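You operate a simulated robot arm through the tools that you are given. There is no shell and no other tool. Be economical: measure what you need, move in short steps, check, and stop when the job is done.

The job below is to be done with a simulated robot arm. You get a single attempt, and the scene is never put back.

TASK
Put the degreaser spray on the top of the spare pallets away on the top of the cleaning cart. Put the can marked "Huddanir" from the top of the can load on the top of the spare pallets. Take the green jar on the top of the can layer and put it away on the top of the yellow cupboard. Put the can marked "Dalbiseon" from the top of the can layer on the purple tag and the can marked "Jorvaste" on the top of the steel shelf. Any order will do. Set down upright: degreaser spray, can, green jar.

The check looks at the end state, three seconds after you hand in, the way a careful person would. Anything else that was tipped, shoved, dropped, spilled or broken makes it a failure.

THE ROBOT
A 7-joint arm with a fingered hand on a trunk, on a base that drives. Base frame: it is fixed to the floor where the robot stands at the start and does not move with it; the origin is under the middle of the robot, x ahead of it, y to its left, z up; the surface under the hand at the start is at about z = 560. Units: mm, degrees, N and s.
With the tool pointing down near the work surface it reaches from about 340 to 820 mm from the robot's upright axis, wherever it stands. Its first joint turns from -115.0 to 115.0 degrees. Places, roughly: degreaser spray [500, 0, 750]; green jar (6x6x7 cm) [2500, 1800, 800]; jorvaste can, scuffed can, water can [2250, 1750, 750]; orchava can, proof can, purple can [1000, 1750, 1000]; purple tag [2250, 1750, 750]; top of the cleaning cart [5400, 6900, 800]; top of the spare pallets [1000, -400, 600]; top of the steel shelf [1000, 3700, 1000]; top of the yellow cupboard [11900, 3300, 900]. Payload 5 kg.
The TCP is the grasp point between the finger pads, 32 mm short of the fingertips. In the tool frame z runs along the fingers and y along their closing line. The gripper opens to 160 mm. The gripper's body begins 89 mm behind the TCP. The gripper is a hand of 4 fingers: y runs from the thumb to the fingers, the wrist lies at [0, 0, -267] in the tool frame, and closing takes about 1.5 s.
Orientation is that of the tool frame in the base frame, as a unit quaternion [x, y, z, w]. With the fingers straight down and closing along the base's y, the tool's x points along the base's -x, its y along +y and its z along -z.

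THE INTERFACE
- The arm moves only by the tool apply_moves. Its argument "steps" is a list of rows, each a list of 7 numbers: the shift along the tool's x, y, z in units of 40 mm (1.0 is 40 mm), then the turn, a rotation vector about the tool's x, y, z in units of 4 degrees (1.0 is 4 degrees), then the opening in per cent of the stroke, from 0 (shut) to 100 (fully open). In form: [[dx, dy, dz, ax, ay, az, jaw], ...]. A call has 1 to 10 rows; each row shifts and turns the commanded pose from where the row before left it, along the tool's axes as they then stand. A call with a number of a shift or a turn outside -1 to 1 is refused whole. Rows are played at 5 a second. More than 50 mm and 8.6 degrees between two rows, or a gripper value outside its range, and nothing of the call is played. A pose out of reach is approached as far as the arm can. The call stops where the force on the tool passes 40 N (or 10 N more than at its start, if that is more) or the arm is blocked; 0.2 s more then pass. Each finger travels about 108 mm/s and halts on what it meets, pressing with about 26 N; the grip force reading is that of the motor and also rises with nothing between the fingers. The clock runs only during rows and for 0.2 s after the last one: add rows that do not move to give the fingers time. The reply holds the time, the measured pose of the TCP, the force on the tool along the base axes, the opening and the grip force, in the units named above and with some noise, with the torque about the TCP (base axes, N m) and any sound that the robot's microphone picked up.
- Cameras (640 x 400 px; columns grow to the right, rows downward): "scene" is now at [0.5, 114.8, 1466]; the picture's right is [-0.57, -0.82, 0.00], its down [-0.64, 0.44, -0.63] and it looks along [0.52, -0.36, -0.78] (base axes); focal length 265 px, centre (320, 200). "wrist" rides on the gripper at [80, -4, -114] in the tool frame; the picture's right is [0.05, 1.00, 0.00], its down [-0.82, 0.04, -0.58] and it looks along [-0.58, 0.03, 0.82] (tool axes); focal length 265 px, centre (320, 200). There is no depth. A picture from a camera that has moved, and an enlarged one, comes with that camera's place and axes in the base frame and with its lens.
- get_image(camera): a new picture of that camera. It takes no simulated time.
- move_column(by): slides the trunk up (or, below 0, down) by that many mm; the arm and the scene camera ride with it, the base frame stays. It gives what a move gives, with no picture.
- steer(legs): drives the robot by 1 to 6 legs, each [ahead, turn to the left] in mm and degrees, along the robot's own axes; the way and the turn of a leg run together, so that a leg with both is an arc; at most 1500 mm and 180 degrees a leg. The arm and the cameras ride along, it lands a little off, and it stops where it bumps. It gives what a move gives.
- set_grasp(shape): the hand has 4 fingers and takes this shape, open, in about a second: jaw (thumb against the fingers, like two jaws); tri (thumb and two fingers); tip (a fingertip pinch); poke (one finger out to press); point (the index stretched); flat (the hand flat); cup (the hand cupped); fist (a fist). The gripper value then closes the fingers along that shape, each until it touches; the sizes above hold for jaw. It gives what a move gives, with no picture.
- turn_head(pan, tilt): turns the head with the scene camera to pan (to the left, within 155 degrees either way) and tilt (down, from -29 to 69), counted from straight ahead of the robot. It gives what a move gives.
- inspect(camera, box): a new picture of the part [left, top, right, bottom] of that camera's present view, enlarged. It takes no simulated time.
- close_job(): hands the job in; it is judged then, once.

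Work in short steps. Places have to be worked out from the pictures, the camera data and where the tool is seen: move nearer, look again, correct. Check each grasp and each placing, and mend what went wrong. You have 165 turns and 108 pictures in all, those below and enlarged ones among them. Open the gripper and draw the arm clear of the work before you hand the job in, unless the task says otherwise; then end with one line.

The tools are called as name(argument=value, ...) on one line, values as JSON. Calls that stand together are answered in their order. apply_moves: Moves the arm, as the interface text tells. Its arguments: {"type":"object","properties":{"steps":{"type":"array","items":{"type":"array","items":{"type":"number"}}}},"required":["steps"]} The other tools are called the same way: move_column (by) slides the trunk up or down; set_grasp (shape) gives the hand a shape; steer (legs) drives the base; turn_head (pan, tilt) turns the head that bears the scene camera; get_image (camera) takes a picture; inspect (camera, box) takes an enlarged picture of a part of a camera's view; close_job () hands the job in.

At the start:

```text
clock: 0.0
tcp_pos: [593.8, -108.3, 830.1]
ee_rot: [0.0, 1.0, 0.0, -0.001]
ft_force: [-0.1, -1.2, -0.4]
torque: [0.04, 0.01, 0.0]
grip_width: 159.7
grasp_force: 0.0
shape: jaw
trunk travel left (down, up): [-600.0, 390.0]
robot x, y, heading: [2.6, -2.6, 0.0]
head pan, tilt: [-34.5, 51.1]
```

scene: 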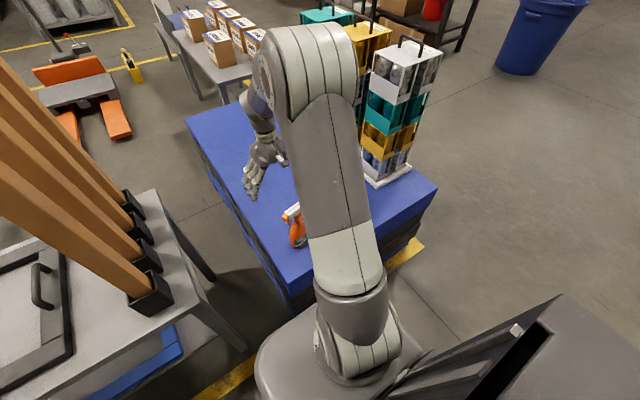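
wrist: 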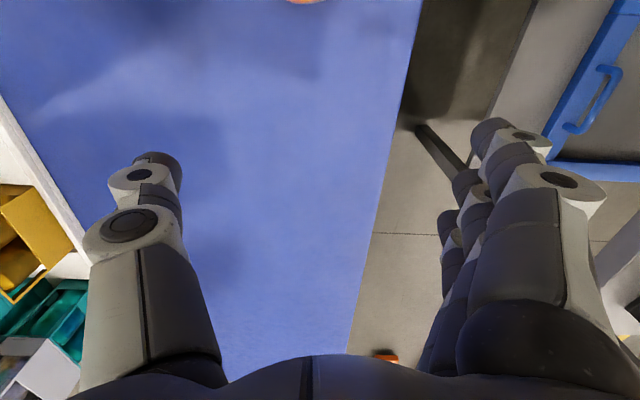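

I start by surveying the surroundings with the head before touching anything.

turn_head(pan=-35, tilt=25)

get_image(camera="scene")

turn_head(pan=60, tilt=15)

get_image(camera="scene")

turn_head(pan=15, tilt=15)

get_image(camera="scene")

```text
clock: 0.9
tcp_pos: [594.7, -109.1, 829.8]
ee_rot: [0.0, 1.0, 0.0, -0.001]
ft_force: [0.8, 0.5, -0.9]
torque: [0.01, 0.02, -0.02]
grip_width: 159.9
grasp_force: 0.2
shape: jaw
trunk travel left (down, up): [-600.0, 390.0]
robot x, y, heading: [-1.3, 3.7, -0.1]
head pan, tilt: [-35.0, 25.0]
```

```text
105 pictures are left
camera scene: at [13.4, 105.0, 1504.9], right [-0.57, -0.82, 0.0], down [-0.35, 0.24, -0.91], along [0.74, -0.52, -0.42], focal length 265 px, centre (320, 200)
```

scene: 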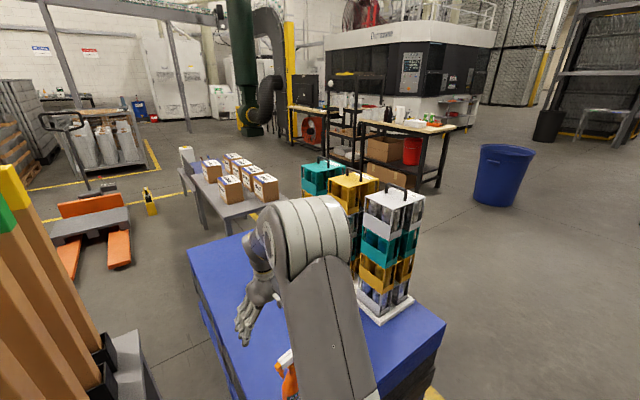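

```text
clock: 2.6
tcp_pos: [594.0, -109.0, 829.6]
ee_rot: [0.0, 1.0, 0.0, 0.0]
ft_force: [0.0, -0.6, 0.4]
torque: [0.01, -0.04, 0.02]
grip_width: 159.8
grasp_force: 0.0
shape: jaw
trunk travel left (down, up): [-600.0, 390.0]
robot x, y, heading: [-1.1, -1.2, -0.1]
head pan, tilt: [60.0, 15.0]
```

```text
104 pictures are left
camera scene: at [-15.3, 238.7, 1521.2], right [0.87, -0.5, 0.0], down [-0.13, -0.22, -0.97], along [0.48, 0.84, -0.26], focal length 265 px, centre (320, 200)
```

scene: 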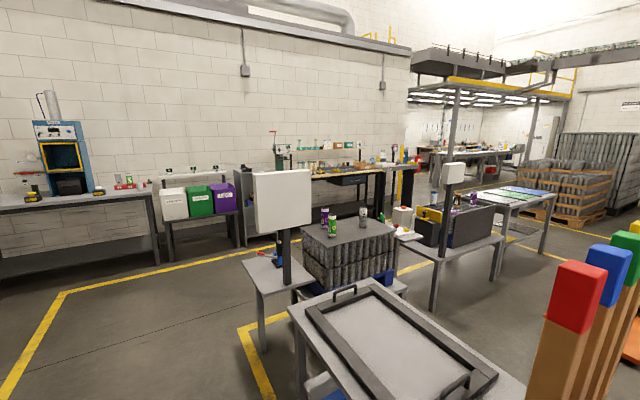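

```text
clock: 3.7
tcp_pos: [595.1, -109.2, 829.5]
ee_rot: [0.0, 1.0, -0.001, 0.001]
ft_force: [-0.6, 0.4, 1.0]
torque: [-0.01, 0.02, -0.01]
grip_width: 160.1
grasp_force: 0.0
shape: jaw
trunk travel left (down, up): [-600.0, 390.0]
robot x, y, heading: [0.3, -2.8, -0.0]
head pan, tilt: [15.0, 15.0]
```

```text
103 pictures are left
camera scene: at [28.1, 182.1, 1521.2], right [0.26, -0.97, 0.0], down [-0.25, -0.07, -0.97], along [0.93, 0.25, -0.26], focal length 265 px, centre (320, 200)
```

scene: 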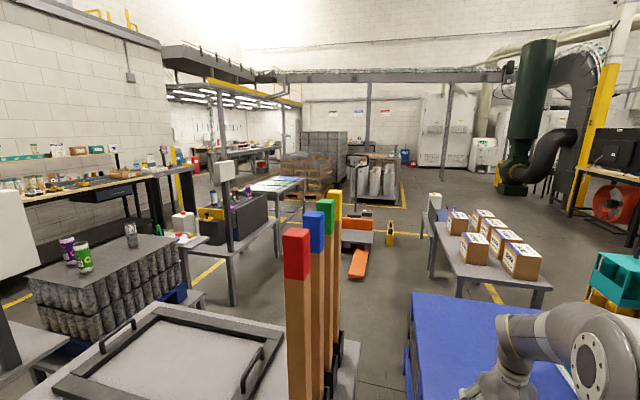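

I zoom in on the two can groups to tell the layout.

inspect(camera="scene", box=[40, 200, 200, 300])

inspect(camera="scene", box=[150, 160, 310, 260])

```text
4.00 times, centred on (120, 250) of scene
camera zoom: at [28.1, 182.1, 1521.2], right [0.26, -0.97, 0.0], down [-0.25, -0.07, -0.97], along [0.93, 0.25, -0.26], focal length 1061 px, centre (1120, 0)
```

zoom: 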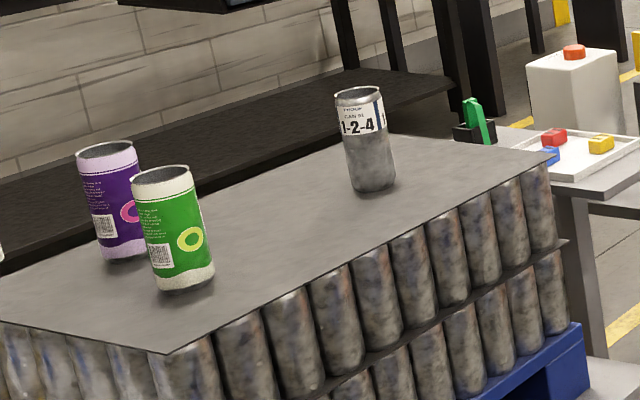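

```text
4.00 times, centred on (230, 210) of scene
camera zoom: at [28.1, 182.1, 1521.2], right [0.26, -0.97, 0.0], down [-0.25, -0.07, -0.97], along [0.93, 0.25, -0.26], focal length 1061 px, centre (680, 160)
```

zoom: 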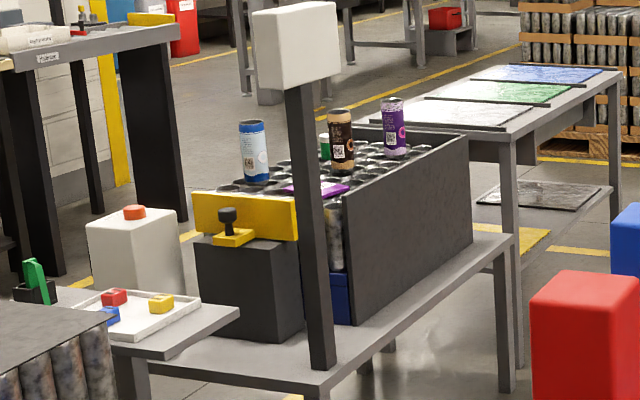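

I need drivable routes; I look to the left-back, the right-back, and right side.

turn_head(pan=120, tilt=30)

get_image(camera="scene")

turn_head(pan=-110, tilt=30)

get_image(camera="scene")

turn_head(pan=40, tilt=45)

get_image(camera="scene")

```text
clock: 5.5
tcp_pos: [595.6, -108.1, 829.6]
ee_rot: [0.0, 1.0, 0.0, 0.0]
ft_force: [0.2, -0.6, 0.1]
torque: [0.03, 0.03, 0.01]
grip_width: 159.6
grasp_force: 0.0
shape: jaw
trunk travel left (down, up): [-600.0, 390.0]
robot x, y, heading: [-4.6, 1.7, 0.2]
head pan, tilt: [120.0, 30.0]
```

```text
100 pictures are left
camera scene: at [-107.3, 236.2, 1497.0], right [0.87, 0.5, 0.0], down [0.25, -0.43, -0.87], along [-0.43, 0.75, -0.5], focal length 265 px, centre (320, 200)
```

scene: 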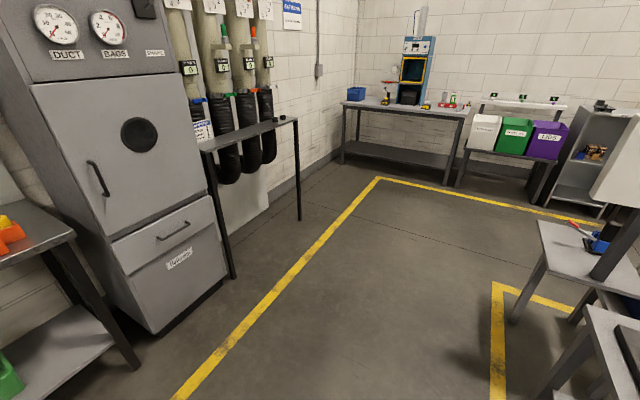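

```text
clock: 8.8
tcp_pos: [595.6, -109.1, 828.7]
ee_rot: [0.0, 1.0, 0.0, 0.0]
ft_force: [0.3, -0.4, -0.1]
torque: [0.04, 0.0, -0.03]
grip_width: 159.5
grasp_force: 0.1
shape: jaw
trunk travel left (down, up): [-600.0, 390.0]
robot x, y, heading: [-0.8, 0.3, -0.2]
head pan, tilt: [-110.0, 30.0]
```

```text
99 pictures are left
camera scene: at [-93.0, 72.9, 1497.0], right [-0.94, 0.34, 0.0], down [0.17, 0.47, -0.87], along [-0.3, -0.81, -0.5], focal length 265 px, centre (320, 200)
```

scene: 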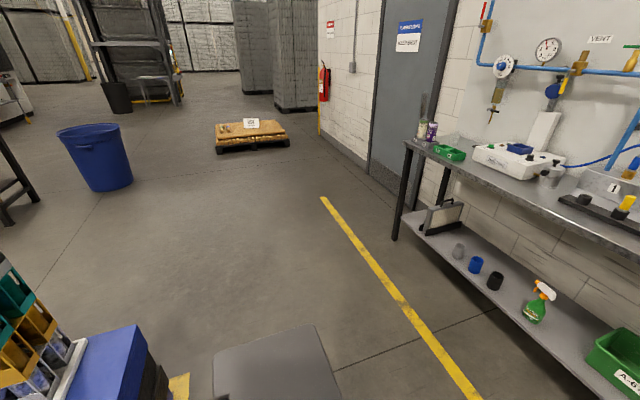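

```text
clock: 11.2
tcp_pos: [594.0, -106.9, 828.7]
ee_rot: [0.0, 1.0, 0.0, 0.0]
ft_force: [-0.3, 0.3, -0.6]
torque: [0.04, -0.01, -0.02]
grip_width: 159.6
grasp_force: 0.1
shape: jaw
trunk travel left (down, up): [-600.0, 390.0]
robot x, y, heading: [-2.0, 0.9, 0.1]
head pan, tilt: [40.0, 45.0]
```

```text
98 pictures are left
camera scene: at [0.2, 210.1, 1474.3], right [0.64, -0.77, 0.0], down [-0.54, -0.45, -0.71], along [0.54, 0.45, -0.71], focal length 265 px, centre (320, 200)
```

scene: 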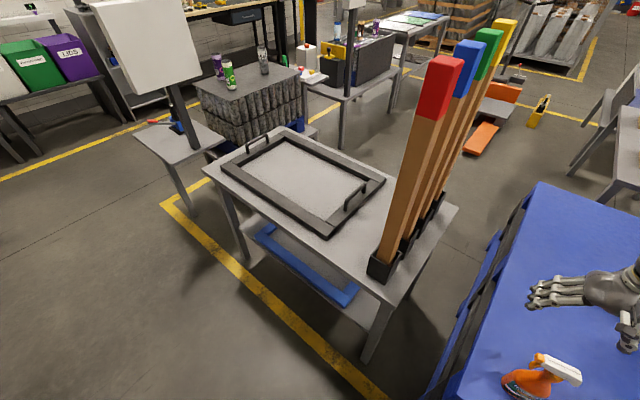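

The spray stands about (470,-107). Take a close look for its shape and orientation.

inspect(camera="scene", box=[480, 320, 608, 400])

turn_head(pan=-25, tilt=60)

get_image(camera="scene")

```text
5.00 times, centred on (544, 360) of scene
camera zoom: at [0.2, 210.1, 1474.3], right [0.64, -0.77, 0.0], down [-0.54, -0.45, -0.71], along [0.54, 0.45, -0.71], focal length 1327 px, centre (-800, -600)
```

zoom: 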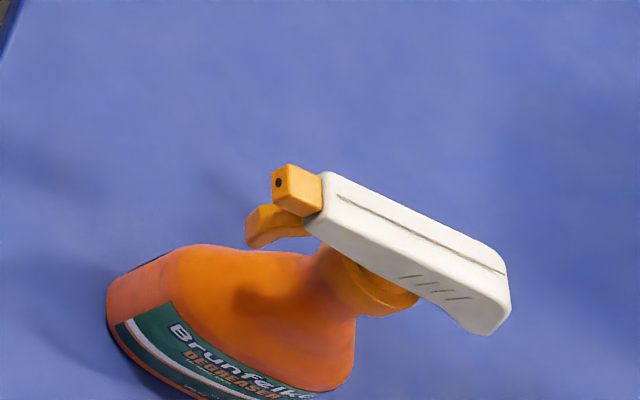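

```text
clock: 12.5
tcp_pos: [594.9, -107.8, 828.7]
ee_rot: [0.001, 1.0, 0.0, 0.0]
ft_force: [0.0, 0.7, -0.4]
torque: [0.01, 0.02, -0.02]
grip_width: 159.5
grasp_force: 0.1
shape: jaw
trunk travel left (down, up): [-600.0, 390.0]
robot x, y, heading: [1.0, -2.8, 0.1]
head pan, tilt: [-25.0, 60.0]
```

```text
96 pictures are left
camera scene: at [-1.7, 129.7, 1454.9], right [-0.42, -0.91, 0.0], down [-0.79, 0.37, -0.5], along [0.45, -0.21, -0.87], focal length 265 px, centre (320, 200)
```

scene: 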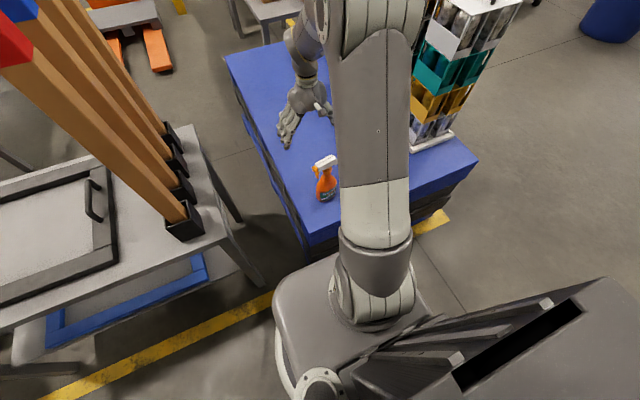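

inspect(camera="scene", box=[264, 135, 376, 205])

```text
5.71 times, centred on (320, 170) of scene
camera zoom: at [-1.7, 129.7, 1454.9], right [-0.42, -0.91, 0.0], down [-0.79, 0.37, -0.5], along [0.45, -0.21, -0.87], focal length 1516 px, centre (320, 371)
```

zoom: 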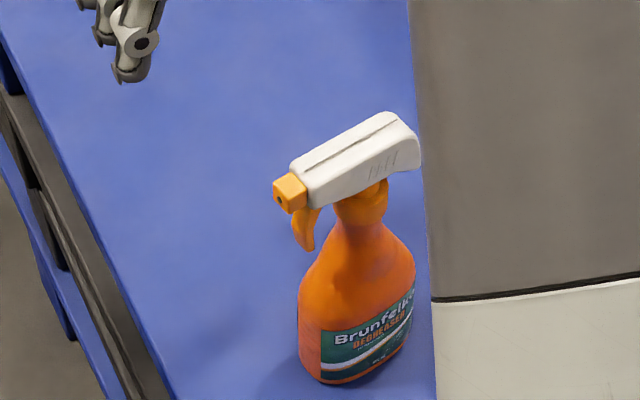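

The spray's head lies along y, body about 75 mm wide, head to z≈790. I will raise the hand, back up 200 mm, then tilt the tool 45° forward so the fingers take the body from behind under the head.

apply_moves(steps=[[0, 0, -1, 0, 0, 0, 100], [0, 0, -1, 0, 0, 0, 100], [0, 0, -1, 0, 0, 0, 100], [0, 0, 0, 0, 0, 0, 100]])

steer(legs=[[-250, 0]])

apply_moves(steps=[[0, 0, 0, 0, -1, 0, 100], [0, 0, 0, 0, -1, 0, 100], [0, 0, 0, 0, -1, 0, 100], [0, 0, 0, 0, -1, 0, 100], [0, 0, 0, 0, -1, 0, 100], [0, 0, 0, 0, -1, 0, 100], [0, 0, 0, 0, -1, 0, 100], [0, 0, 0, 0, -1, 0, 100], [0, 0, 0, 0, -1, 0, 100], [0, 0, 0, 0, -1, 0, 100]])

```text
clock: 13.5
tcp_pos: [595.0, -111.0, 949.8]
ee_rot: [0.001, 1.0, 0.0, 0.0]
ft_force: [0.0, 0.5, 0.1]
torque: [0.0, -0.03, -0.03]
grip_width: 160.1
grasp_force: 0.0
shape: jaw
trunk travel left (down, up): [-600.0, 390.0]
robot x, y, heading: [1.6, 1.4, -0.0]
head pan, tilt: [-25.0, 60.0]
```

```text
clock: 15.3
tcp_pos: [347.8, -107.7, 950.8]
ee_rot: [-0.002, 1.0, 0.0, 0.0]
ft_force: [-0.2, 0.1, 0.2]
torque: [0.02, -0.01, 0.01]
grip_width: 160.0
grasp_force: 0.1
shape: jaw
trunk travel left (down, up): [-600.0, 390.0]
robot x, y, heading: [-243.8, 0.1, 0.3]
head pan, tilt: [-25.0, 60.0]
```

```text
clock: 17.6
tcp_pos: [350.0, -107.6, 948.9]
ee_rot: [-0.003, 0.939, 0.0, 0.343]
ft_force: [-0.1, 0.0, 0.6]
torque: [0.01, 0.04, -0.01]
grip_width: 160.0
grasp_force: 0.1
shape: jaw
trunk travel left (down, up): [-600.0, 390.0]
robot x, y, heading: [-247.8, 1.8, 0.2]
head pan, tilt: [-25.0, 60.0]
```

apply_moves(steps=[[0, 0, 0, 0, -1, 0, 100], [0, 0, 0, 0, -1, 0, 100], [0, 0, 0, 0, 0, 0, 100]])

get_image(camera="wrist")

get_image(camera="scene")

```text
clock: 18.4
tcp_pos: [348.2, -107.4, 927.7]
ee_rot: [-0.006, 0.935, 0.0, 0.354]
ft_force: [1.2, -0.1, 0.5]
torque: [0.02, -0.03, 0.01]
grip_width: 159.9
grasp_force: 0.1
shape: jaw
out of reach, approached as far as the arm can: row 2
trunk travel left (down, up): [-600.0, 390.0]
robot x, y, heading: [-252.6, 0.0, 0.1]
head pan, tilt: [-25.0, 60.0]
```

```text
94 pictures are left
camera wrist: at [211.1, -112.4, 960.0], right [-0.05, 1.0, -0.04], down [0.23, 0.05, 0.97], along [0.97, 0.04, -0.23], focal length 265 px, centre (320, 200)
```

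wrist: 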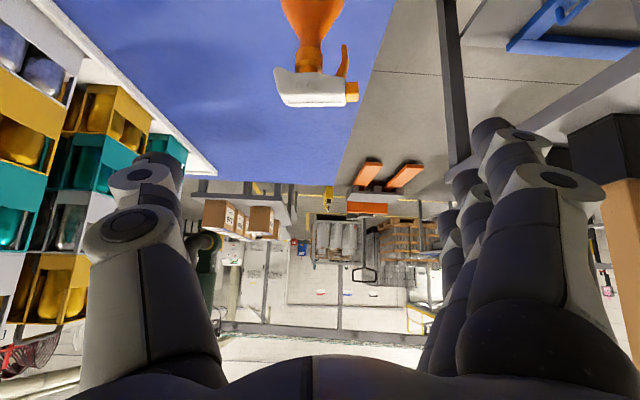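

```text
93 pictures are left
camera scene: at [-249.4, 129.2, 1454.9], right [-0.42, -0.91, 0.0], down [-0.79, 0.36, -0.5], along [0.45, -0.21, -0.87], focal length 265 px, centre (320, 200)
```

scene: 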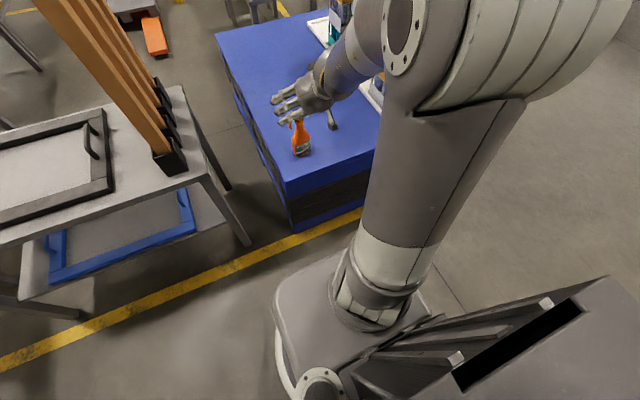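

The tilt limit is about 41° here; I go back to 40° and see the settled pose.

apply_moves(steps=[[0, 0, 0, 0, 1, 0, 100], [0, 0, 0, 0, 1, 0, 100], [0.5, 0, 0.6, 0, 0, 0, 100], [0.5, 0, 0.6, 0, 0, 0, 100], [0, 0, 0, 0, 0, 0, 100]])

```text
clock: 19.6
tcp_pos: [348.3, -106.3, 886.4]
ee_rot: [-0.003, 0.939, 0.001, 0.343]
ft_force: [0.0, -0.5, -0.3]
torque: [0.0, 0.0, 0.04]
grip_width: 159.6
grasp_force: 0.1
shape: jaw
trunk travel left (down, up): [-600.0, 390.0]
robot x, y, heading: [-249.1, -2.5, 0.3]
head pan, tilt: [-25.0, 60.0]
```

apply_moves(steps=[[0.415, -0.056, 0.786, 0, 0, 0, 100], [0.415, -0.056, 0.786, 0, 0, 0, 100], [0.415, -0.056, 0.786, 0, 0, 0, 100], [0.415, -0.056, 0.786, 0, 0, 0, 100], [0, 0, 0, 0, 0, 0, 100]])

get_image(camera="wrist")

```text
clock: 20.8
tcp_pos: [378.1, -116.9, 745.9]
ee_rot: [-0.002, 0.939, 0.0, 0.343]
ft_force: [-0.1, 0.1, -0.5]
torque: [-0.02, -0.01, 0.0]
grip_width: 159.8
grasp_force: 0.1
shape: jaw
trunk travel left (down, up): [-600.0, 390.0]
robot x, y, heading: [-248.7, 1.1, 0.5]
head pan, tilt: [-25.0, 60.0]
```

```text
92 pictures are left
camera wrist: at [242.0, -121.8, 782.5], right [-0.04, 1.0, -0.03], down [0.25, 0.04, 0.97], along [0.97, 0.03, -0.25], focal length 265 px, centre (320, 200)
```

wrist: 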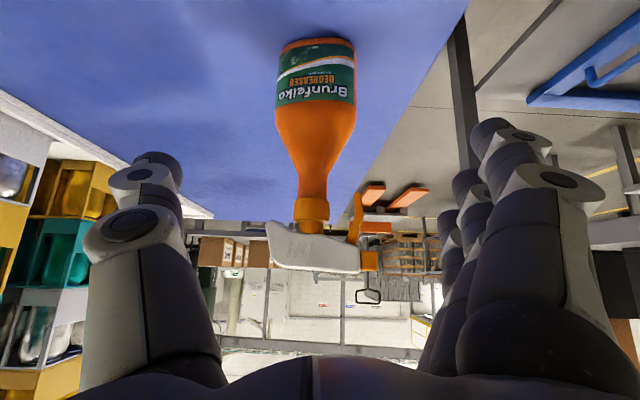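

Bottle centred well; its straight body runs z≈560–655. I advance 158 mm along the tool axis to grip around z≈625.

apply_moves(steps=[[0, -0.02, 0.79, 0, 0, 0, 100], [0, -0.02, 0.79, 0, 0, 0, 100], [0, -0.02, 0.79, 0, 0, 0, 100], [0, -0.02, 0.79, 0, 0, 0, 100], [0, -0.02, 0.79, 0, 0, 0, 100], [0, 0, 0, 0, 0, 0, 100]])

get_image(camera="wrist")

inspect(camera="scene", box=[230, 80, 390, 180])

```text
clock: 22.1
tcp_pos: [482.0, -122.5, 627.7]
ee_rot: [-0.003, 0.94, 0.001, 0.342]
ft_force: [0.5, -0.1, -0.3]
torque: [-0.02, 0.0, 0.0]
grip_width: 159.7
grasp_force: 0.1
shape: jaw
trunk travel left (down, up): [-600.0, 390.0]
robot x, y, heading: [-246.3, 0.9, 0.3]
head pan, tilt: [-25.0, 60.0]
```

```text
91 pictures are left
camera wrist: at [345.3, -126.0, 662.5], right [-0.04, 1.0, -0.03], down [0.25, 0.04, 0.97], along [0.97, 0.03, -0.25], focal length 265 px, centre (320, 200)
```

wrist: 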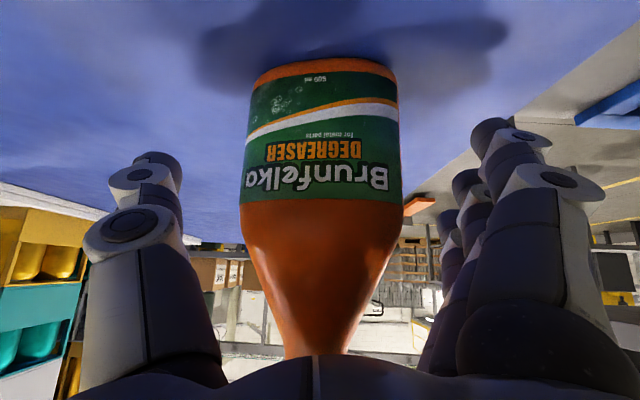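

```text
4.00 times, centred on (310, 130) of scene
camera zoom: at [-249.3, 129.3, 1454.9], right [-0.42, -0.91, 0.0], down [-0.79, 0.36, -0.5], along [0.45, -0.21, -0.87], focal length 1061 px, centre (360, 480)
```

zoom: 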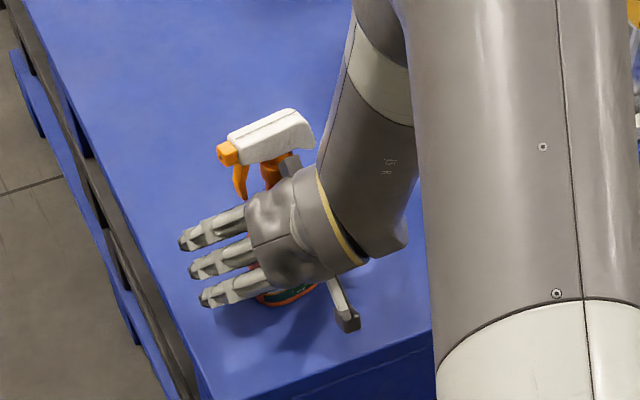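

Bottle is between the thumb and fingers; closing.

apply_moves(steps=[[0, 0, 0, 0, 0, 0, 0], [0, 0, 0, 0, 0, 0, 0], [0, 0, 0, 0, 0, 0, 0], [0, 0, 0, 0, 0, 0, 0], [0, 0, 0, 0, 0, 0, 0], [0, 0, 0, 0, 0, 0, 0], [0, 0, 0, 0, 0, 0, 0], [0, 0, 0, 0, 0, 0, 0]])

apply_moves(steps=[[-0.32, 0, -0.38, 0, 0, 0, 0], [-0.32, 0, -0.38, 0, 0, 0, 0], [0, 0, 0, 0, 0, 0, 0]])

get_image(camera="wrist")

```text
clock: 23.9
tcp_pos: [480.6, -122.0, 628.0]
ee_rot: [-0.001, 0.94, 0.0, 0.342]
ft_force: [0.6, 1.6, -0.4]
torque: [-0.03, 0.01, -0.01]
grip_width: 57.7
grasp_force: 26.0
shape: jaw
trunk travel left (down, up): [-600.0, 390.0]
robot x, y, heading: [-249.0, 2.3, 0.0]
head pan, tilt: [-25.0, 60.0]
```

```text
clock: 24.8
tcp_pos: [481.3, -121.2, 666.4]
ee_rot: [-0.001, 0.94, 0.0, 0.342]
ft_force: [0.8, 0.7, -5.9]
torque: [0.03, 0.0, 0.01]
grip_width: 57.5
grasp_force: 25.9
shape: jaw
trunk travel left (down, up): [-600.0, 390.0]
robot x, y, heading: [-247.9, 1.8, 0.2]
head pan, tilt: [-25.0, 60.0]
```

```text
89 pictures are left
camera wrist: at [344.3, -125.3, 702.0], right [-0.04, 1.0, -0.03], down [0.25, 0.04, 0.97], along [0.97, 0.03, -0.26], focal length 265 px, centre (320, 200)
```

wrist: 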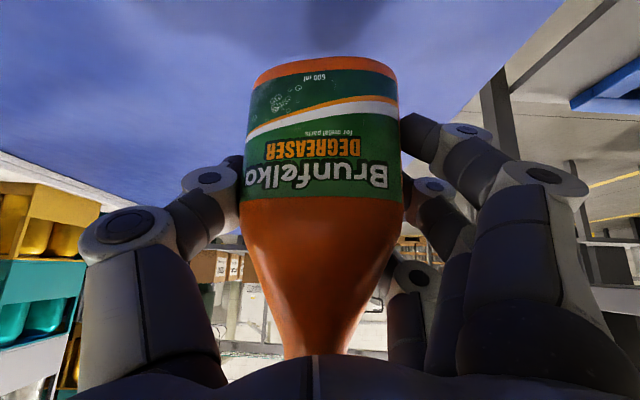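

The bottle is held (5.9 N), upright, its bottom about 68 mm below the TCP. I raise the trunk, back away and fold the arm in for travelling.

move_column(by=260)

steer(legs=[[-380, 0]])

apply_moves(steps=[[0.61, 0, -0.51, 0, 0, 0, 0], [0.61, 0, -0.51, 0, 0, 0, 0], [0.61, 0, -0.51, 0, 0, 0, 0], [0.61, 0, -0.51, 0, 0, 0, 0], [0, 0, 0, 0, 0, 0, 0]])

turn_head(pan=90, tilt=30)

get_image(camera="scene")

```text
clock: 27.4
tcp_pos: [480.8, -121.0, 926.5]
ee_rot: [-0.002, 0.94, 0.0, 0.342]
ft_force: [0.4, 0.3, -4.8]
torque: [0.01, -0.01, -0.01]
grip_width: 57.4
grasp_force: 26.1
shape: jaw
trunk travel left (down, up): [-860.0, 130.0]
robot x, y, heading: [-246.3, -1.3, 0.2]
head pan, tilt: [-25.0, 60.0]
```

```text
clock: 29.9
tcp_pos: [95.2, -123.3, 927.1]
ee_rot: [0.0, 0.94, -0.001, 0.342]
ft_force: [0.1, 0.0, -4.9]
torque: [0.01, 0.0, -0.01]
grip_width: 57.7
grasp_force: 25.9
shape: jaw
trunk travel left (down, up): [-860.0, 130.0]
robot x, y, heading: [-633.9, -0.8, -0.0]
head pan, tilt: [-25.0, 60.0]
```

```text
clock: 31.1
tcp_pos: [-32.7, -125.6, 926.1]
ee_rot: [0.0, 0.94, -0.001, 0.342]
ft_force: [-0.5, 0.8, -5.4]
torque: [0.0, -0.05, -0.02]
grip_width: 57.5
grasp_force: 26.0
shape: jaw
trunk travel left (down, up): [-860.0, 130.0]
robot x, y, heading: [-635.3, -3.3, 0.1]
head pan, tilt: [-25.0, 60.0]
```

```text
clock: 33.0
tcp_pos: [-32.5, -125.4, 925.8]
ee_rot: [0.0, 0.94, 0.0, 0.342]
ft_force: [-0.5, -0.2, -5.4]
torque: [0.01, 0.03, 0.02]
grip_width: 57.3
grasp_force: 25.7
shape: jaw
trunk travel left (down, up): [-860.0, 130.0]
robot x, y, heading: [-633.5, 1.4, 0.0]
head pan, tilt: [90.0, 30.0]
```

```text
88 pictures are left
camera scene: at [-694.4, 247.1, 1757.0], right [1.0, 0.0, 0.0], down [0.0, -0.5, -0.87], along [0.0, 0.87, -0.5], focal length 265 px, centre (320, 200)
```

scene: 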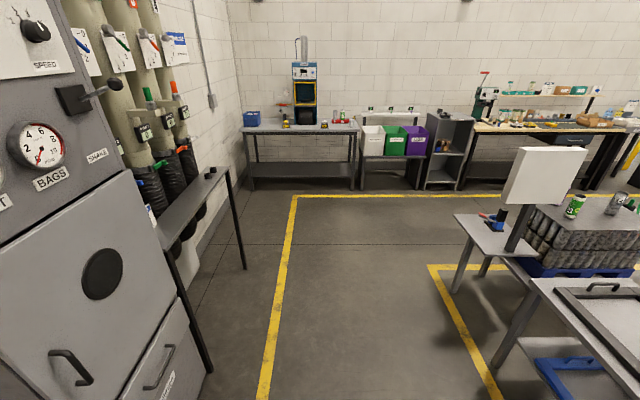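

The left aisle is free. I turn left and drive up to y≈2950, then face +x along the back aisle.

steer(legs=[[0, 90], [1480, 0], [1470, 0], [0, -90]])

turn_head(pan=0, tilt=20)

get_image(camera="scene")

```text
clock: 54.8
tcp_pos: [-50.7, 2811.6, 926.1]
ee_rot: [0.003, 0.939, -0.001, 0.343]
ft_force: [-0.4, -1.0, -5.1]
torque: [-0.09, -0.16, 0.04]
grip_width: 34.8
grasp_force: 26.2
shape: jaw
trunk travel left (down, up): [-860.0, 130.0]
robot x, y, heading: [-653.5, 2944.1, -0.5]
head pan, tilt: [90.0, 30.0]
```

```text
clock: 56.5
tcp_pos: [-50.3, 2811.1, 924.6]
ee_rot: [0.003, 0.94, -0.001, 0.342]
ft_force: [-0.1, 0.2, -5.0]
torque: [-0.06, -0.15, 0.0]
grip_width: 34.6
grasp_force: 25.9
shape: jaw
trunk travel left (down, up): [-860.0, 130.0]
robot x, y, heading: [-653.1, 2936.8, -0.7]
head pan, tilt: [0.0, 20.0]
```

```text
87 pictures are left
camera scene: at [-618.1, 3096.5, 1773.0], right [-0.01, -1.0, 0.0], down [-0.34, 0.0, -0.94], along [0.94, -0.01, -0.34], focal length 265 px, centre (320, 200)
```

scene: 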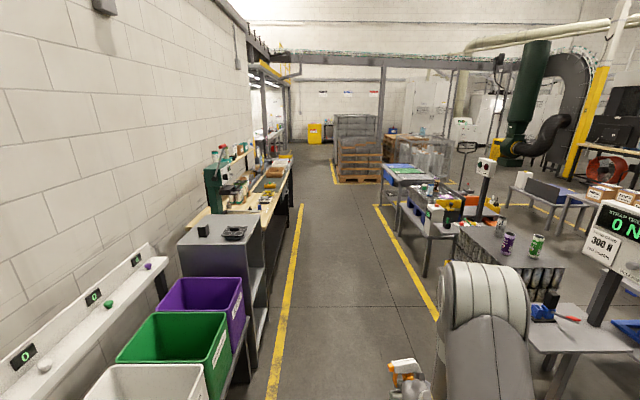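

The grip width dropped to 35 mm, so the bottle may have slipped; checking.

get_image(camera="wrist")

turn_head(pan=-10, tilt=60)

get_image(camera="scene")

```text
86 pictures are left
camera wrist: at [-187.3, 2807.8, 960.6], right [-0.03, 1.0, -0.03], down [0.25, 0.04, 0.97], along [0.97, 0.02, -0.26], focal length 265 px, centre (320, 200)
```

wrist: 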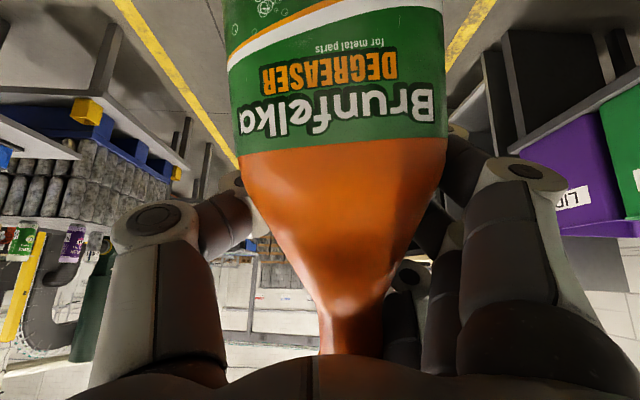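

```text
clock: 57.6
tcp_pos: [-51.3, 2809.9, 924.8]
ee_rot: [0.003, 0.94, -0.002, 0.341]
ft_force: [0.0, 0.2, -5.8]
torque: [-0.04, -0.17, -0.02]
grip_width: 34.7
grasp_force: 25.8
shape: jaw
trunk travel left (down, up): [-860.0, 130.0]
robot x, y, heading: [-652.1, 2942.8, -0.4]
head pan, tilt: [-10.0, 60.0]
```

```text
85 pictures are left
camera scene: at [-645.6, 3085.0, 1714.9], right [-0.18, -0.98, 0.0], down [-0.85, 0.16, -0.5], along [0.49, -0.09, -0.87], focal length 265 px, centre (320, 200)
```

scene: 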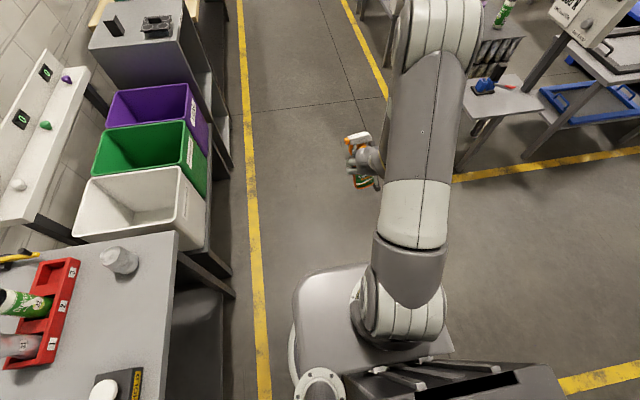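

The bottle slid back against the palm but is upright and caged. The aisle ahead is wide and clear between the yellow lines; driving on to x≈3800.

steer(legs=[[1500, 0.5], [1500, 0], [1450, 0]])

turn_head(pan=40, tilt=20)

get_image(camera="scene")

```text
clock: 78.8
tcp_pos: [4387.2, 2706.6, 924.4]
ee_rot: [0.019, 0.939, -0.007, 0.343]
ft_force: [-0.1, 0.0, -5.8]
torque: [-0.05, -0.16, -0.05]
grip_width: 34.6
grasp_force: 25.7
shape: jaw
trunk travel left (down, up): [-860.0, 130.0]
robot x, y, heading: [3793.6, 2855.9, -2.2]
head pan, tilt: [-10.0, 60.0]
```

```text
clock: 80.0
tcp_pos: [4386.3, 2707.2, 924.8]
ee_rot: [0.019, 0.94, -0.007, 0.342]
ft_force: [-0.6, 0.1, -5.3]
torque: [-0.06, -0.17, 0.0]
grip_width: 34.7
grasp_force: 25.7
shape: jaw
trunk travel left (down, up): [-860.0, 130.0]
robot x, y, heading: [3796.0, 2855.2, -2.4]
head pan, tilt: [40.0, 20.0]
```

```text
84 pictures are left
camera scene: at [3810.8, 3071.7, 1773.0], right [0.61, -0.79, 0.0], down [-0.27, -0.21, -0.94], along [0.74, 0.57, -0.34], focal length 265 px, centre (320, 200)
```

scene: 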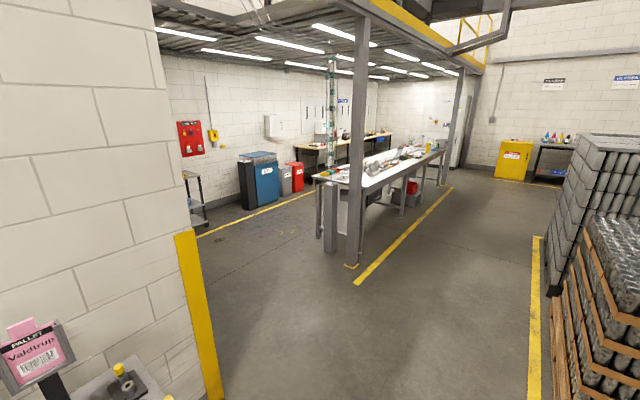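

The cleaning cart is behind the wall corner, seen at left. I go 950 mm on, turn left to heading ≈75° and drive through the opening, then look.

steer(legs=[[950, 2], [0, 75], [1500, 0]])

turn_head(pan=5, tilt=25)

get_image(camera="scene")

```text
clock: 95.3
tcp_pos: [5398.0, 4829.8, 926.0]
ee_rot: [-0.575, 0.743, 0.21, 0.27]
ft_force: [0.2, 0.7, -5.7]
torque: [0.14, -0.11, -0.03]
grip_width: 34.4
grasp_force: 26.2
shape: jaw
trunk travel left (down, up): [-860.0, 130.0]
robot x, y, heading: [5128.7, 4277.0, 75.4]
head pan, tilt: [40.0, 20.0]
```

```text
clock: 96.3
tcp_pos: [5399.2, 4829.6, 925.4]
ee_rot: [-0.575, 0.743, 0.209, 0.271]
ft_force: [-0.2, 0.4, -5.2]
torque: [0.12, -0.07, -0.03]
grip_width: 34.6
grasp_force: 26.4
shape: jaw
trunk travel left (down, up): [-860.0, 130.0]
robot x, y, heading: [5130.8, 4282.0, 75.6]
head pan, tilt: [5.0, 25.0]
```

```text
83 pictures are left
camera scene: at [4975.6, 4352.8, 1764.9], right [0.99, -0.16, 0.0], down [-0.07, -0.42, -0.91], along [0.15, 0.89, -0.42], focal length 265 px, centre (320, 200)
```

scene: 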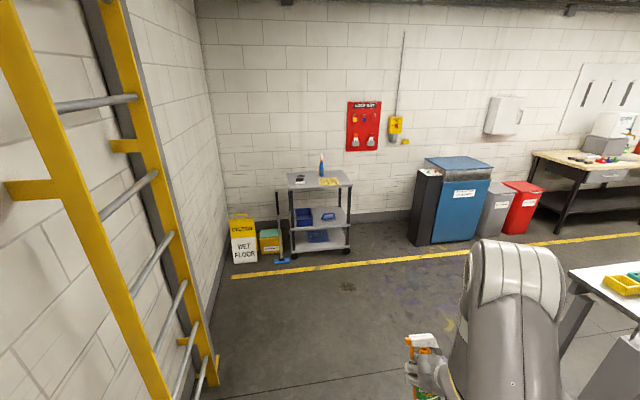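

inspect(camera="scene", box=[256, 140, 384, 220])

```text
5.00 times, centred on (320, 180) of scene
camera zoom: at [4975.6, 4352.8, 1764.9], right [0.99, -0.16, 0.0], down [-0.07, -0.42, -0.91], along [0.15, 0.89, -0.42], focal length 1327 px, centre (320, 300)
```

zoom: 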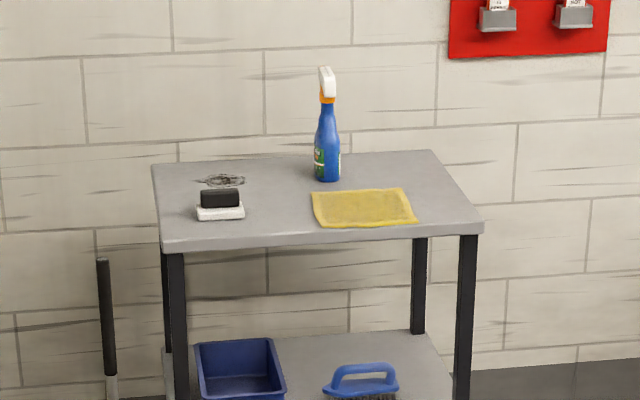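

The cart top is ~z 790; a free spot is at its right rear, ≈(5615,7056). Driving to (5490,5700) and facing +y.

steer(legs=[[1463, 0], [0, 14.4]])

turn_head(pan=-5, tilt=40)

get_image(camera="scene")

```text
clock: 104.4
tcp_pos: [5564.4, 6301.7, 925.7]
ee_rot: [0.677, -0.651, -0.246, -0.237]
ft_force: [0.1, -0.4, -4.9]
torque: [0.16, -0.07, -0.01]
grip_width: 34.4
grasp_force: 25.7
shape: jaw
trunk travel left (down, up): [-860.0, 130.0]
robot x, y, heading: [5465.3, 5697.5, 92.4]
head pan, tilt: [5.0, 25.0]
```

```text
clock: 105.2
tcp_pos: [5565.1, 6300.8, 925.4]
ee_rot: [0.677, -0.651, -0.246, -0.237]
ft_force: [-0.8, -0.1, -6.1]
torque: [0.16, -0.03, 0.02]
grip_width: 34.9
grasp_force: 26.1
shape: jaw
trunk travel left (down, up): [-860.0, 130.0]
robot x, y, heading: [5463.2, 5696.1, 92.3]
head pan, tilt: [-5.0, 40.0]
```

```text
81 pictures are left
camera scene: at [5311.4, 5718.1, 1741.7], right [1.0, -0.05, 0.0], down [-0.03, -0.64, -0.77], along [0.04, 0.77, -0.64], focal length 265 px, centre (320, 200)
```

scene: 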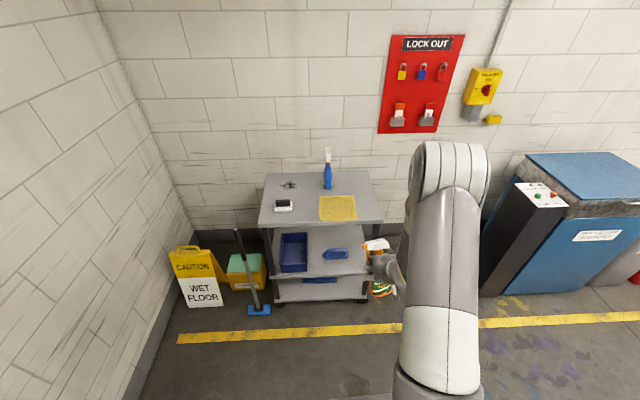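

Cart top spans x 5046–5700, y 6680–7128; target for the bottle ≈(5590,7010), away from the blue bottle (5424,6983). I lift a bit more, correct heading and drive 540 mm closer.

move_column(by=40)

steer(legs=[[0, -3], [540, 0]])

turn_head(pan=-18, tilt=55)

get_image(camera="scene")

get_image(camera="wrist")

```text
clock: 106.0
tcp_pos: [5564.8, 6301.9, 965.6]
ee_rot: [0.677, -0.651, -0.246, -0.237]
ft_force: [0.3, 0.7, -6.0]
torque: [0.14, -0.06, 0.01]
grip_width: 35.0
grasp_force: 26.3
shape: jaw
trunk travel left (down, up): [-900.0, 90.0]
robot x, y, heading: [5463.3, 5692.3, 92.0]
head pan, tilt: [-5.0, 40.0]
```

```text
clock: 109.6
tcp_pos: [5599.9, 6844.0, 964.6]
ee_rot: [-0.662, 0.668, 0.24, 0.243]
ft_force: [0.1, 0.5, -6.1]
torque: [0.14, -0.02, -0.01]
grip_width: 34.3
grasp_force: 25.9
shape: jaw
trunk travel left (down, up): [-900.0, 90.0]
robot x, y, heading: [5466.3, 6245.2, 89.4]
head pan, tilt: [-5.0, 40.0]
```

```text
clock: 110.4
tcp_pos: [5600.1, 6844.0, 964.1]
ee_rot: [-0.662, 0.668, 0.24, 0.243]
ft_force: [-0.2, -0.4, -5.7]
torque: [0.14, -0.03, 0.03]
grip_width: 34.5
grasp_force: 26.2
shape: jaw
trunk travel left (down, up): [-900.0, 90.0]
robot x, y, heading: [5470.1, 6243.7, 89.4]
head pan, tilt: [-18.0, 55.0]
```

```text
80 pictures are left
camera scene: at [5334.1, 6256.9, 1761.0], right [0.95, -0.32, 0.0], down [-0.26, -0.78, -0.57], along [0.18, 0.54, -0.82], focal length 265 px, centre (320, 200)
```

scene: 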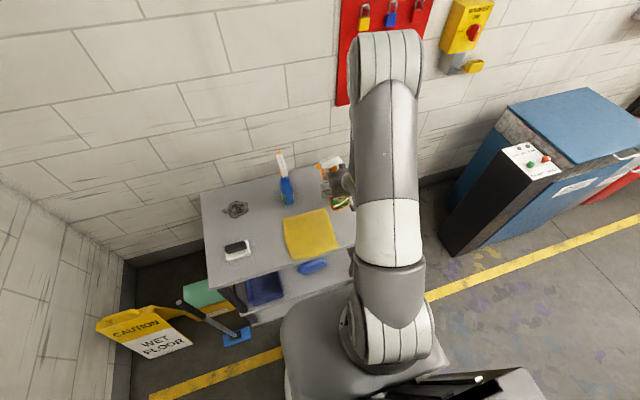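

```text
79 pictures are left
camera wrist: at [5601.3, 6709.4, 1000.4], right [-1.0, -0.03, -0.03], down [-0.04, 0.25, 0.97], along [-0.02, 0.97, -0.26], focal length 265 px, centre (320, 200)
```

wrist: 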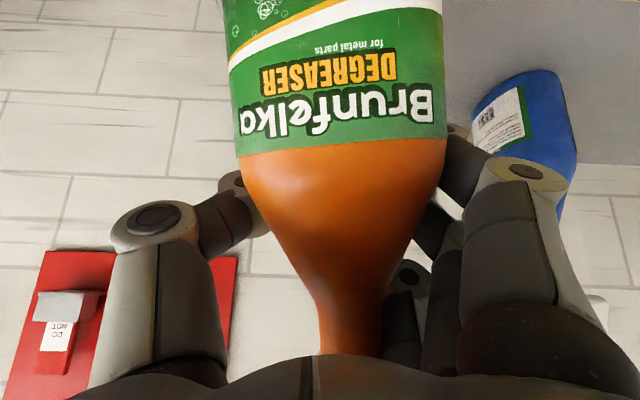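

inspect(camera="scene", box=[260, 140, 388, 220])

```text
5.00 times, centred on (324, 180) of scene
camera zoom: at [5334.1, 6256.9, 1761.0], right [0.95, -0.32, 0.0], down [-0.26, -0.78, -0.57], along [0.18, 0.54, -0.82], focal length 1327 px, centre (300, 300)
```

zoom: 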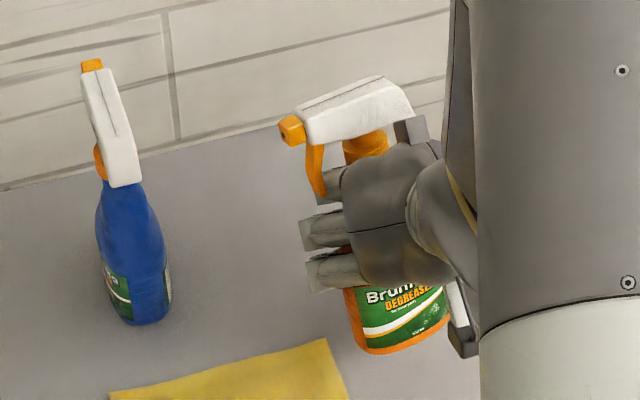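

The bottle has pivoted: it leans ~17° forward and ~6° to -x. I move the hand forward 100 mm and rotate the tool to right the bottle, if the wrist allows.

apply_moves(steps=[[-0.64, 0, 0.535, 0, 0, 0, 0], [-0.64, 0, 0.535, 0, 0, 0, 0], [-0.64, 0, 0.535, 0, 0, 0, 0], [0, 0, 0, -0.29, -1, 0.24, 0], [0, 0, 0, -0.29, -1, 0.24, 0], [0, 0, 0, -0.29, -1, 0.24, 0], [0, 0, 0, -0.29, -1, 0.24, 0], [0, 0, 0, 0, 0, 0, 0]])

get_image(camera="scene")

inspect(camera="scene", box=[260, 100, 420, 200])

```text
clock: 112.2
tcp_pos: [5600.7, 6944.2, 965.7]
ee_rot: [-0.608, 0.639, 0.365, 0.298]
ft_force: [-0.7, 0.9, -5.3]
torque: [0.15, -0.09, -0.01]
grip_width: 34.9
grasp_force: 26.2
shape: jaw
trunk travel left (down, up): [-900.0, 90.0]
robot x, y, heading: [5472.1, 6246.3, 89.5]
head pan, tilt: [-18.0, 55.0]
```

```text
77 pictures are left
camera scene: at [5333.8, 6256.7, 1760.9], right [0.95, -0.32, 0.0], down [-0.26, -0.78, -0.57], along [0.18, 0.54, -0.82], focal length 265 px, centre (320, 200)
```

scene: 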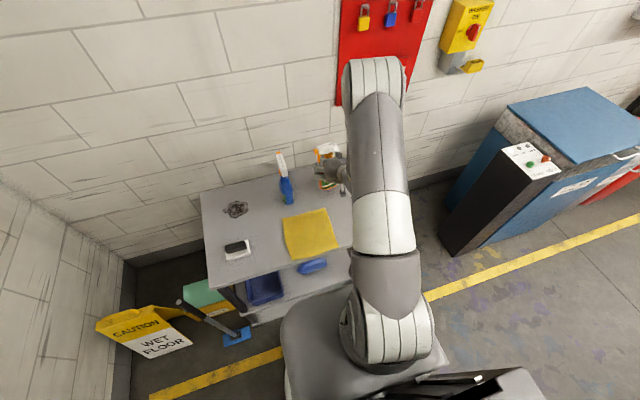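

```text
4.00 times, centred on (340, 150) of scene
camera zoom: at [5333.8, 6256.7, 1760.9], right [0.95, -0.32, 0.0], down [-0.26, -0.78, -0.57], along [0.18, 0.54, -0.82], focal length 1061 px, centre (240, 400)
```

zoom: 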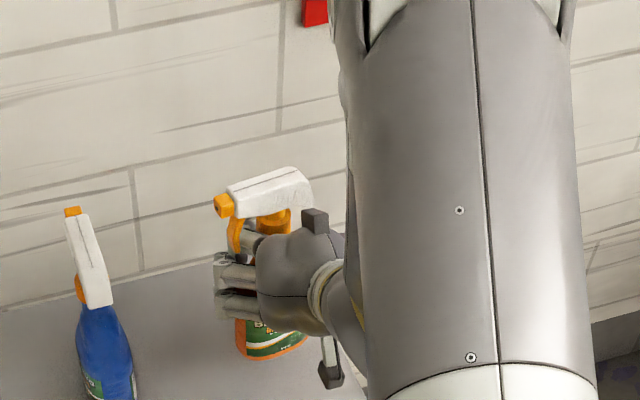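

Bottle now appears upright at ≈(5590,6905). I move +95 in y, +10 in x, then lower 70 mm.

apply_moves(steps=[[-0.45, -0.087, 0.65, 0, 0, 0, 0], [-0.45, -0.087, 0.65, 0, 0, 0, 0], [-0.45, -0.087, 0.65, 0, 0, 0, 0], [0.48, -0.06, 0.325, 0, 0, 0, 0], [0.48, -0.06, 0.325, 0, 0, 0, 0], [0.48, -0.06, 0.325, 0, 0, 0, 0], [0, 0, 0, 0, 0, 0, 0]])

inspect(camera="scene", box=[240, 90, 400, 190])

get_image(camera="wrist")

```text
clock: 113.8
tcp_pos: [5610.8, 7039.7, 895.9]
ee_rot: [-0.609, 0.638, 0.366, 0.298]
ft_force: [-1.5, 0.9, 0.9]
torque: [-0.1, -0.05, -0.08]
grip_width: 34.4
grasp_force: 26.3
shape: jaw
trunk travel left (down, up): [-900.0, 90.0]
robot x, y, heading: [5471.9, 6246.1, 89.4]
head pan, tilt: [-18.0, 55.0]
```

```text
4.00 times, centred on (320, 140) of scene
camera zoom: at [5333.7, 6256.1, 1760.9], right [0.95, -0.32, 0.0], down [-0.26, -0.78, -0.57], along [0.18, 0.54, -0.82], focal length 1061 px, centre (320, 440)
```

zoom: 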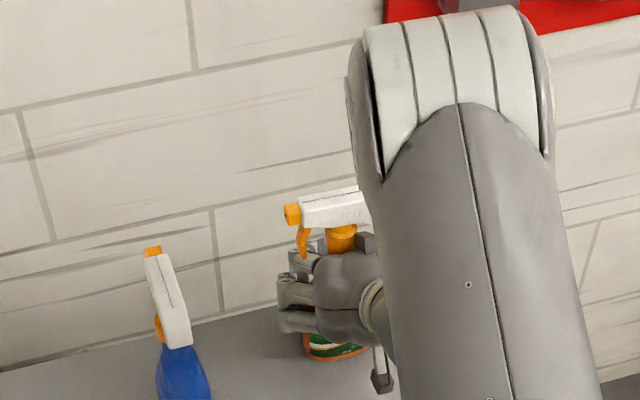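

```text
74 pictures are left
camera wrist: at [5614.1, 6900.8, 891.5], right [-1.0, -0.04, 0.06], down [0.06, -0.02, 1.0], along [-0.03, 1.0, 0.03], focal length 265 px, centre (320, 200)
```

wrist: 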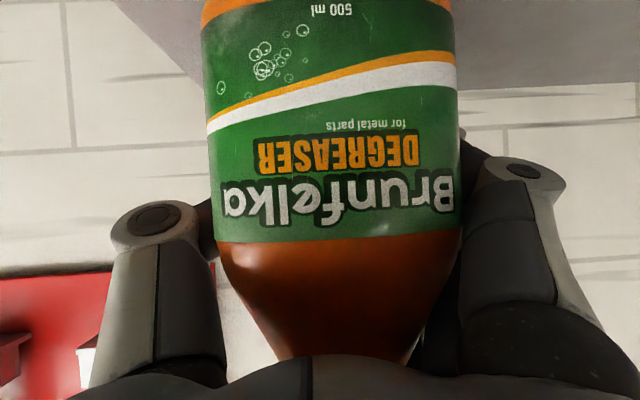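

Force shows the bottle's bottom touching the cart (weight taken). I press 4 mm more to seat it, then open a bit.

apply_moves(steps=[[0.04, -0.005, 0.028, 0, 0, 0, 0], [0.04, -0.005, 0.028, 0, 0, 0, 0], [0, 0, 0, 0, 0, 0, 0]])

```text
clock: 114.6
tcp_pos: [5609.1, 7038.8, 891.5]
ee_rot: [-0.609, 0.638, 0.366, 0.298]
ft_force: [-2.7, 0.3, 4.6]
torque: [-0.26, -0.02, -0.18]
grip_width: 34.5
grasp_force: 25.9
shape: jaw
trunk travel left (down, up): [-900.0, 90.0]
robot x, y, heading: [5470.1, 6244.3, 89.4]
head pan, tilt: [-18.0, 55.0]
```

apply_moves(steps=[[0, 0, 0, 0, 0, 0, 30], [0, 0, 0, 0, 0, 0, 40], [0, 0, 0, 0, 0, 0, 50], [0, 0, 0, 0, 0, 0, 60], [0, 0, 0, 0, 0, 0, 70], [0, 0, 0, 0, 0, 0, 80], [0, 0, 0, 0, 0, 0, 80], [0, 0, 0, 0, 0, 0, 80]])

get_image(camera="wrist")

inspect(camera="scene", box=[240, 90, 400, 190])

```text
clock: 116.4
tcp_pos: [5611.6, 7039.0, 892.0]
ee_rot: [-0.608, 0.638, 0.366, 0.298]
ft_force: [-0.1, 0.3, 0.1]
torque: [-0.04, 0.04, -0.02]
grip_width: 127.7
grasp_force: 0.0
shape: jaw
trunk travel left (down, up): [-900.0, 90.0]
robot x, y, heading: [5471.7, 6242.2, 89.5]
head pan, tilt: [-18.0, 55.0]
```

```text
73 pictures are left
camera wrist: at [5614.1, 6900.0, 887.9], right [-1.0, -0.04, 0.06], down [0.06, -0.02, 1.0], along [-0.03, 1.0, 0.03], focal length 265 px, centre (320, 200)
```

wrist: 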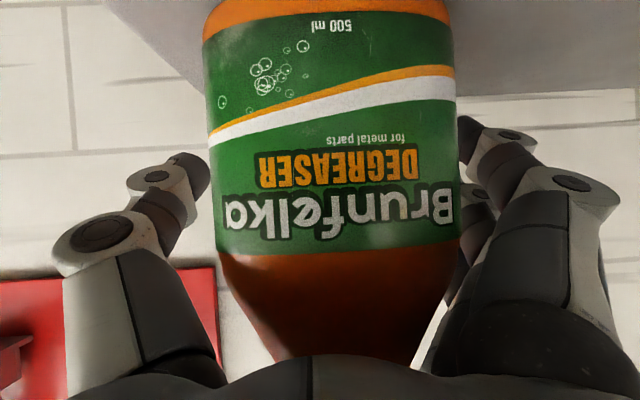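

```text
4.00 times, centred on (320, 140) of scene
camera zoom: at [5334.0, 6256.3, 1760.9], right [0.95, -0.32, 0.0], down [-0.26, -0.78, -0.57], along [0.18, 0.54, -0.82], focal length 1061 px, centre (320, 440)
```

zoom: 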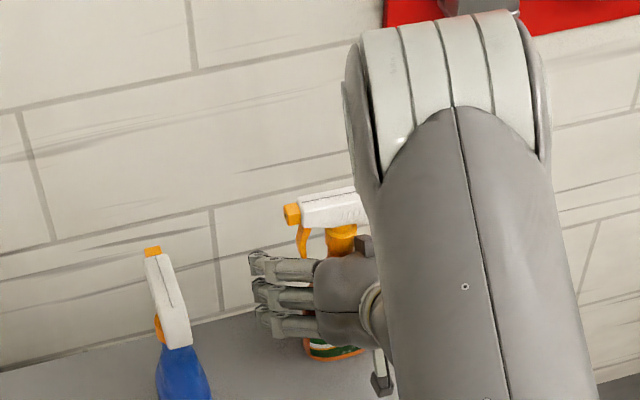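

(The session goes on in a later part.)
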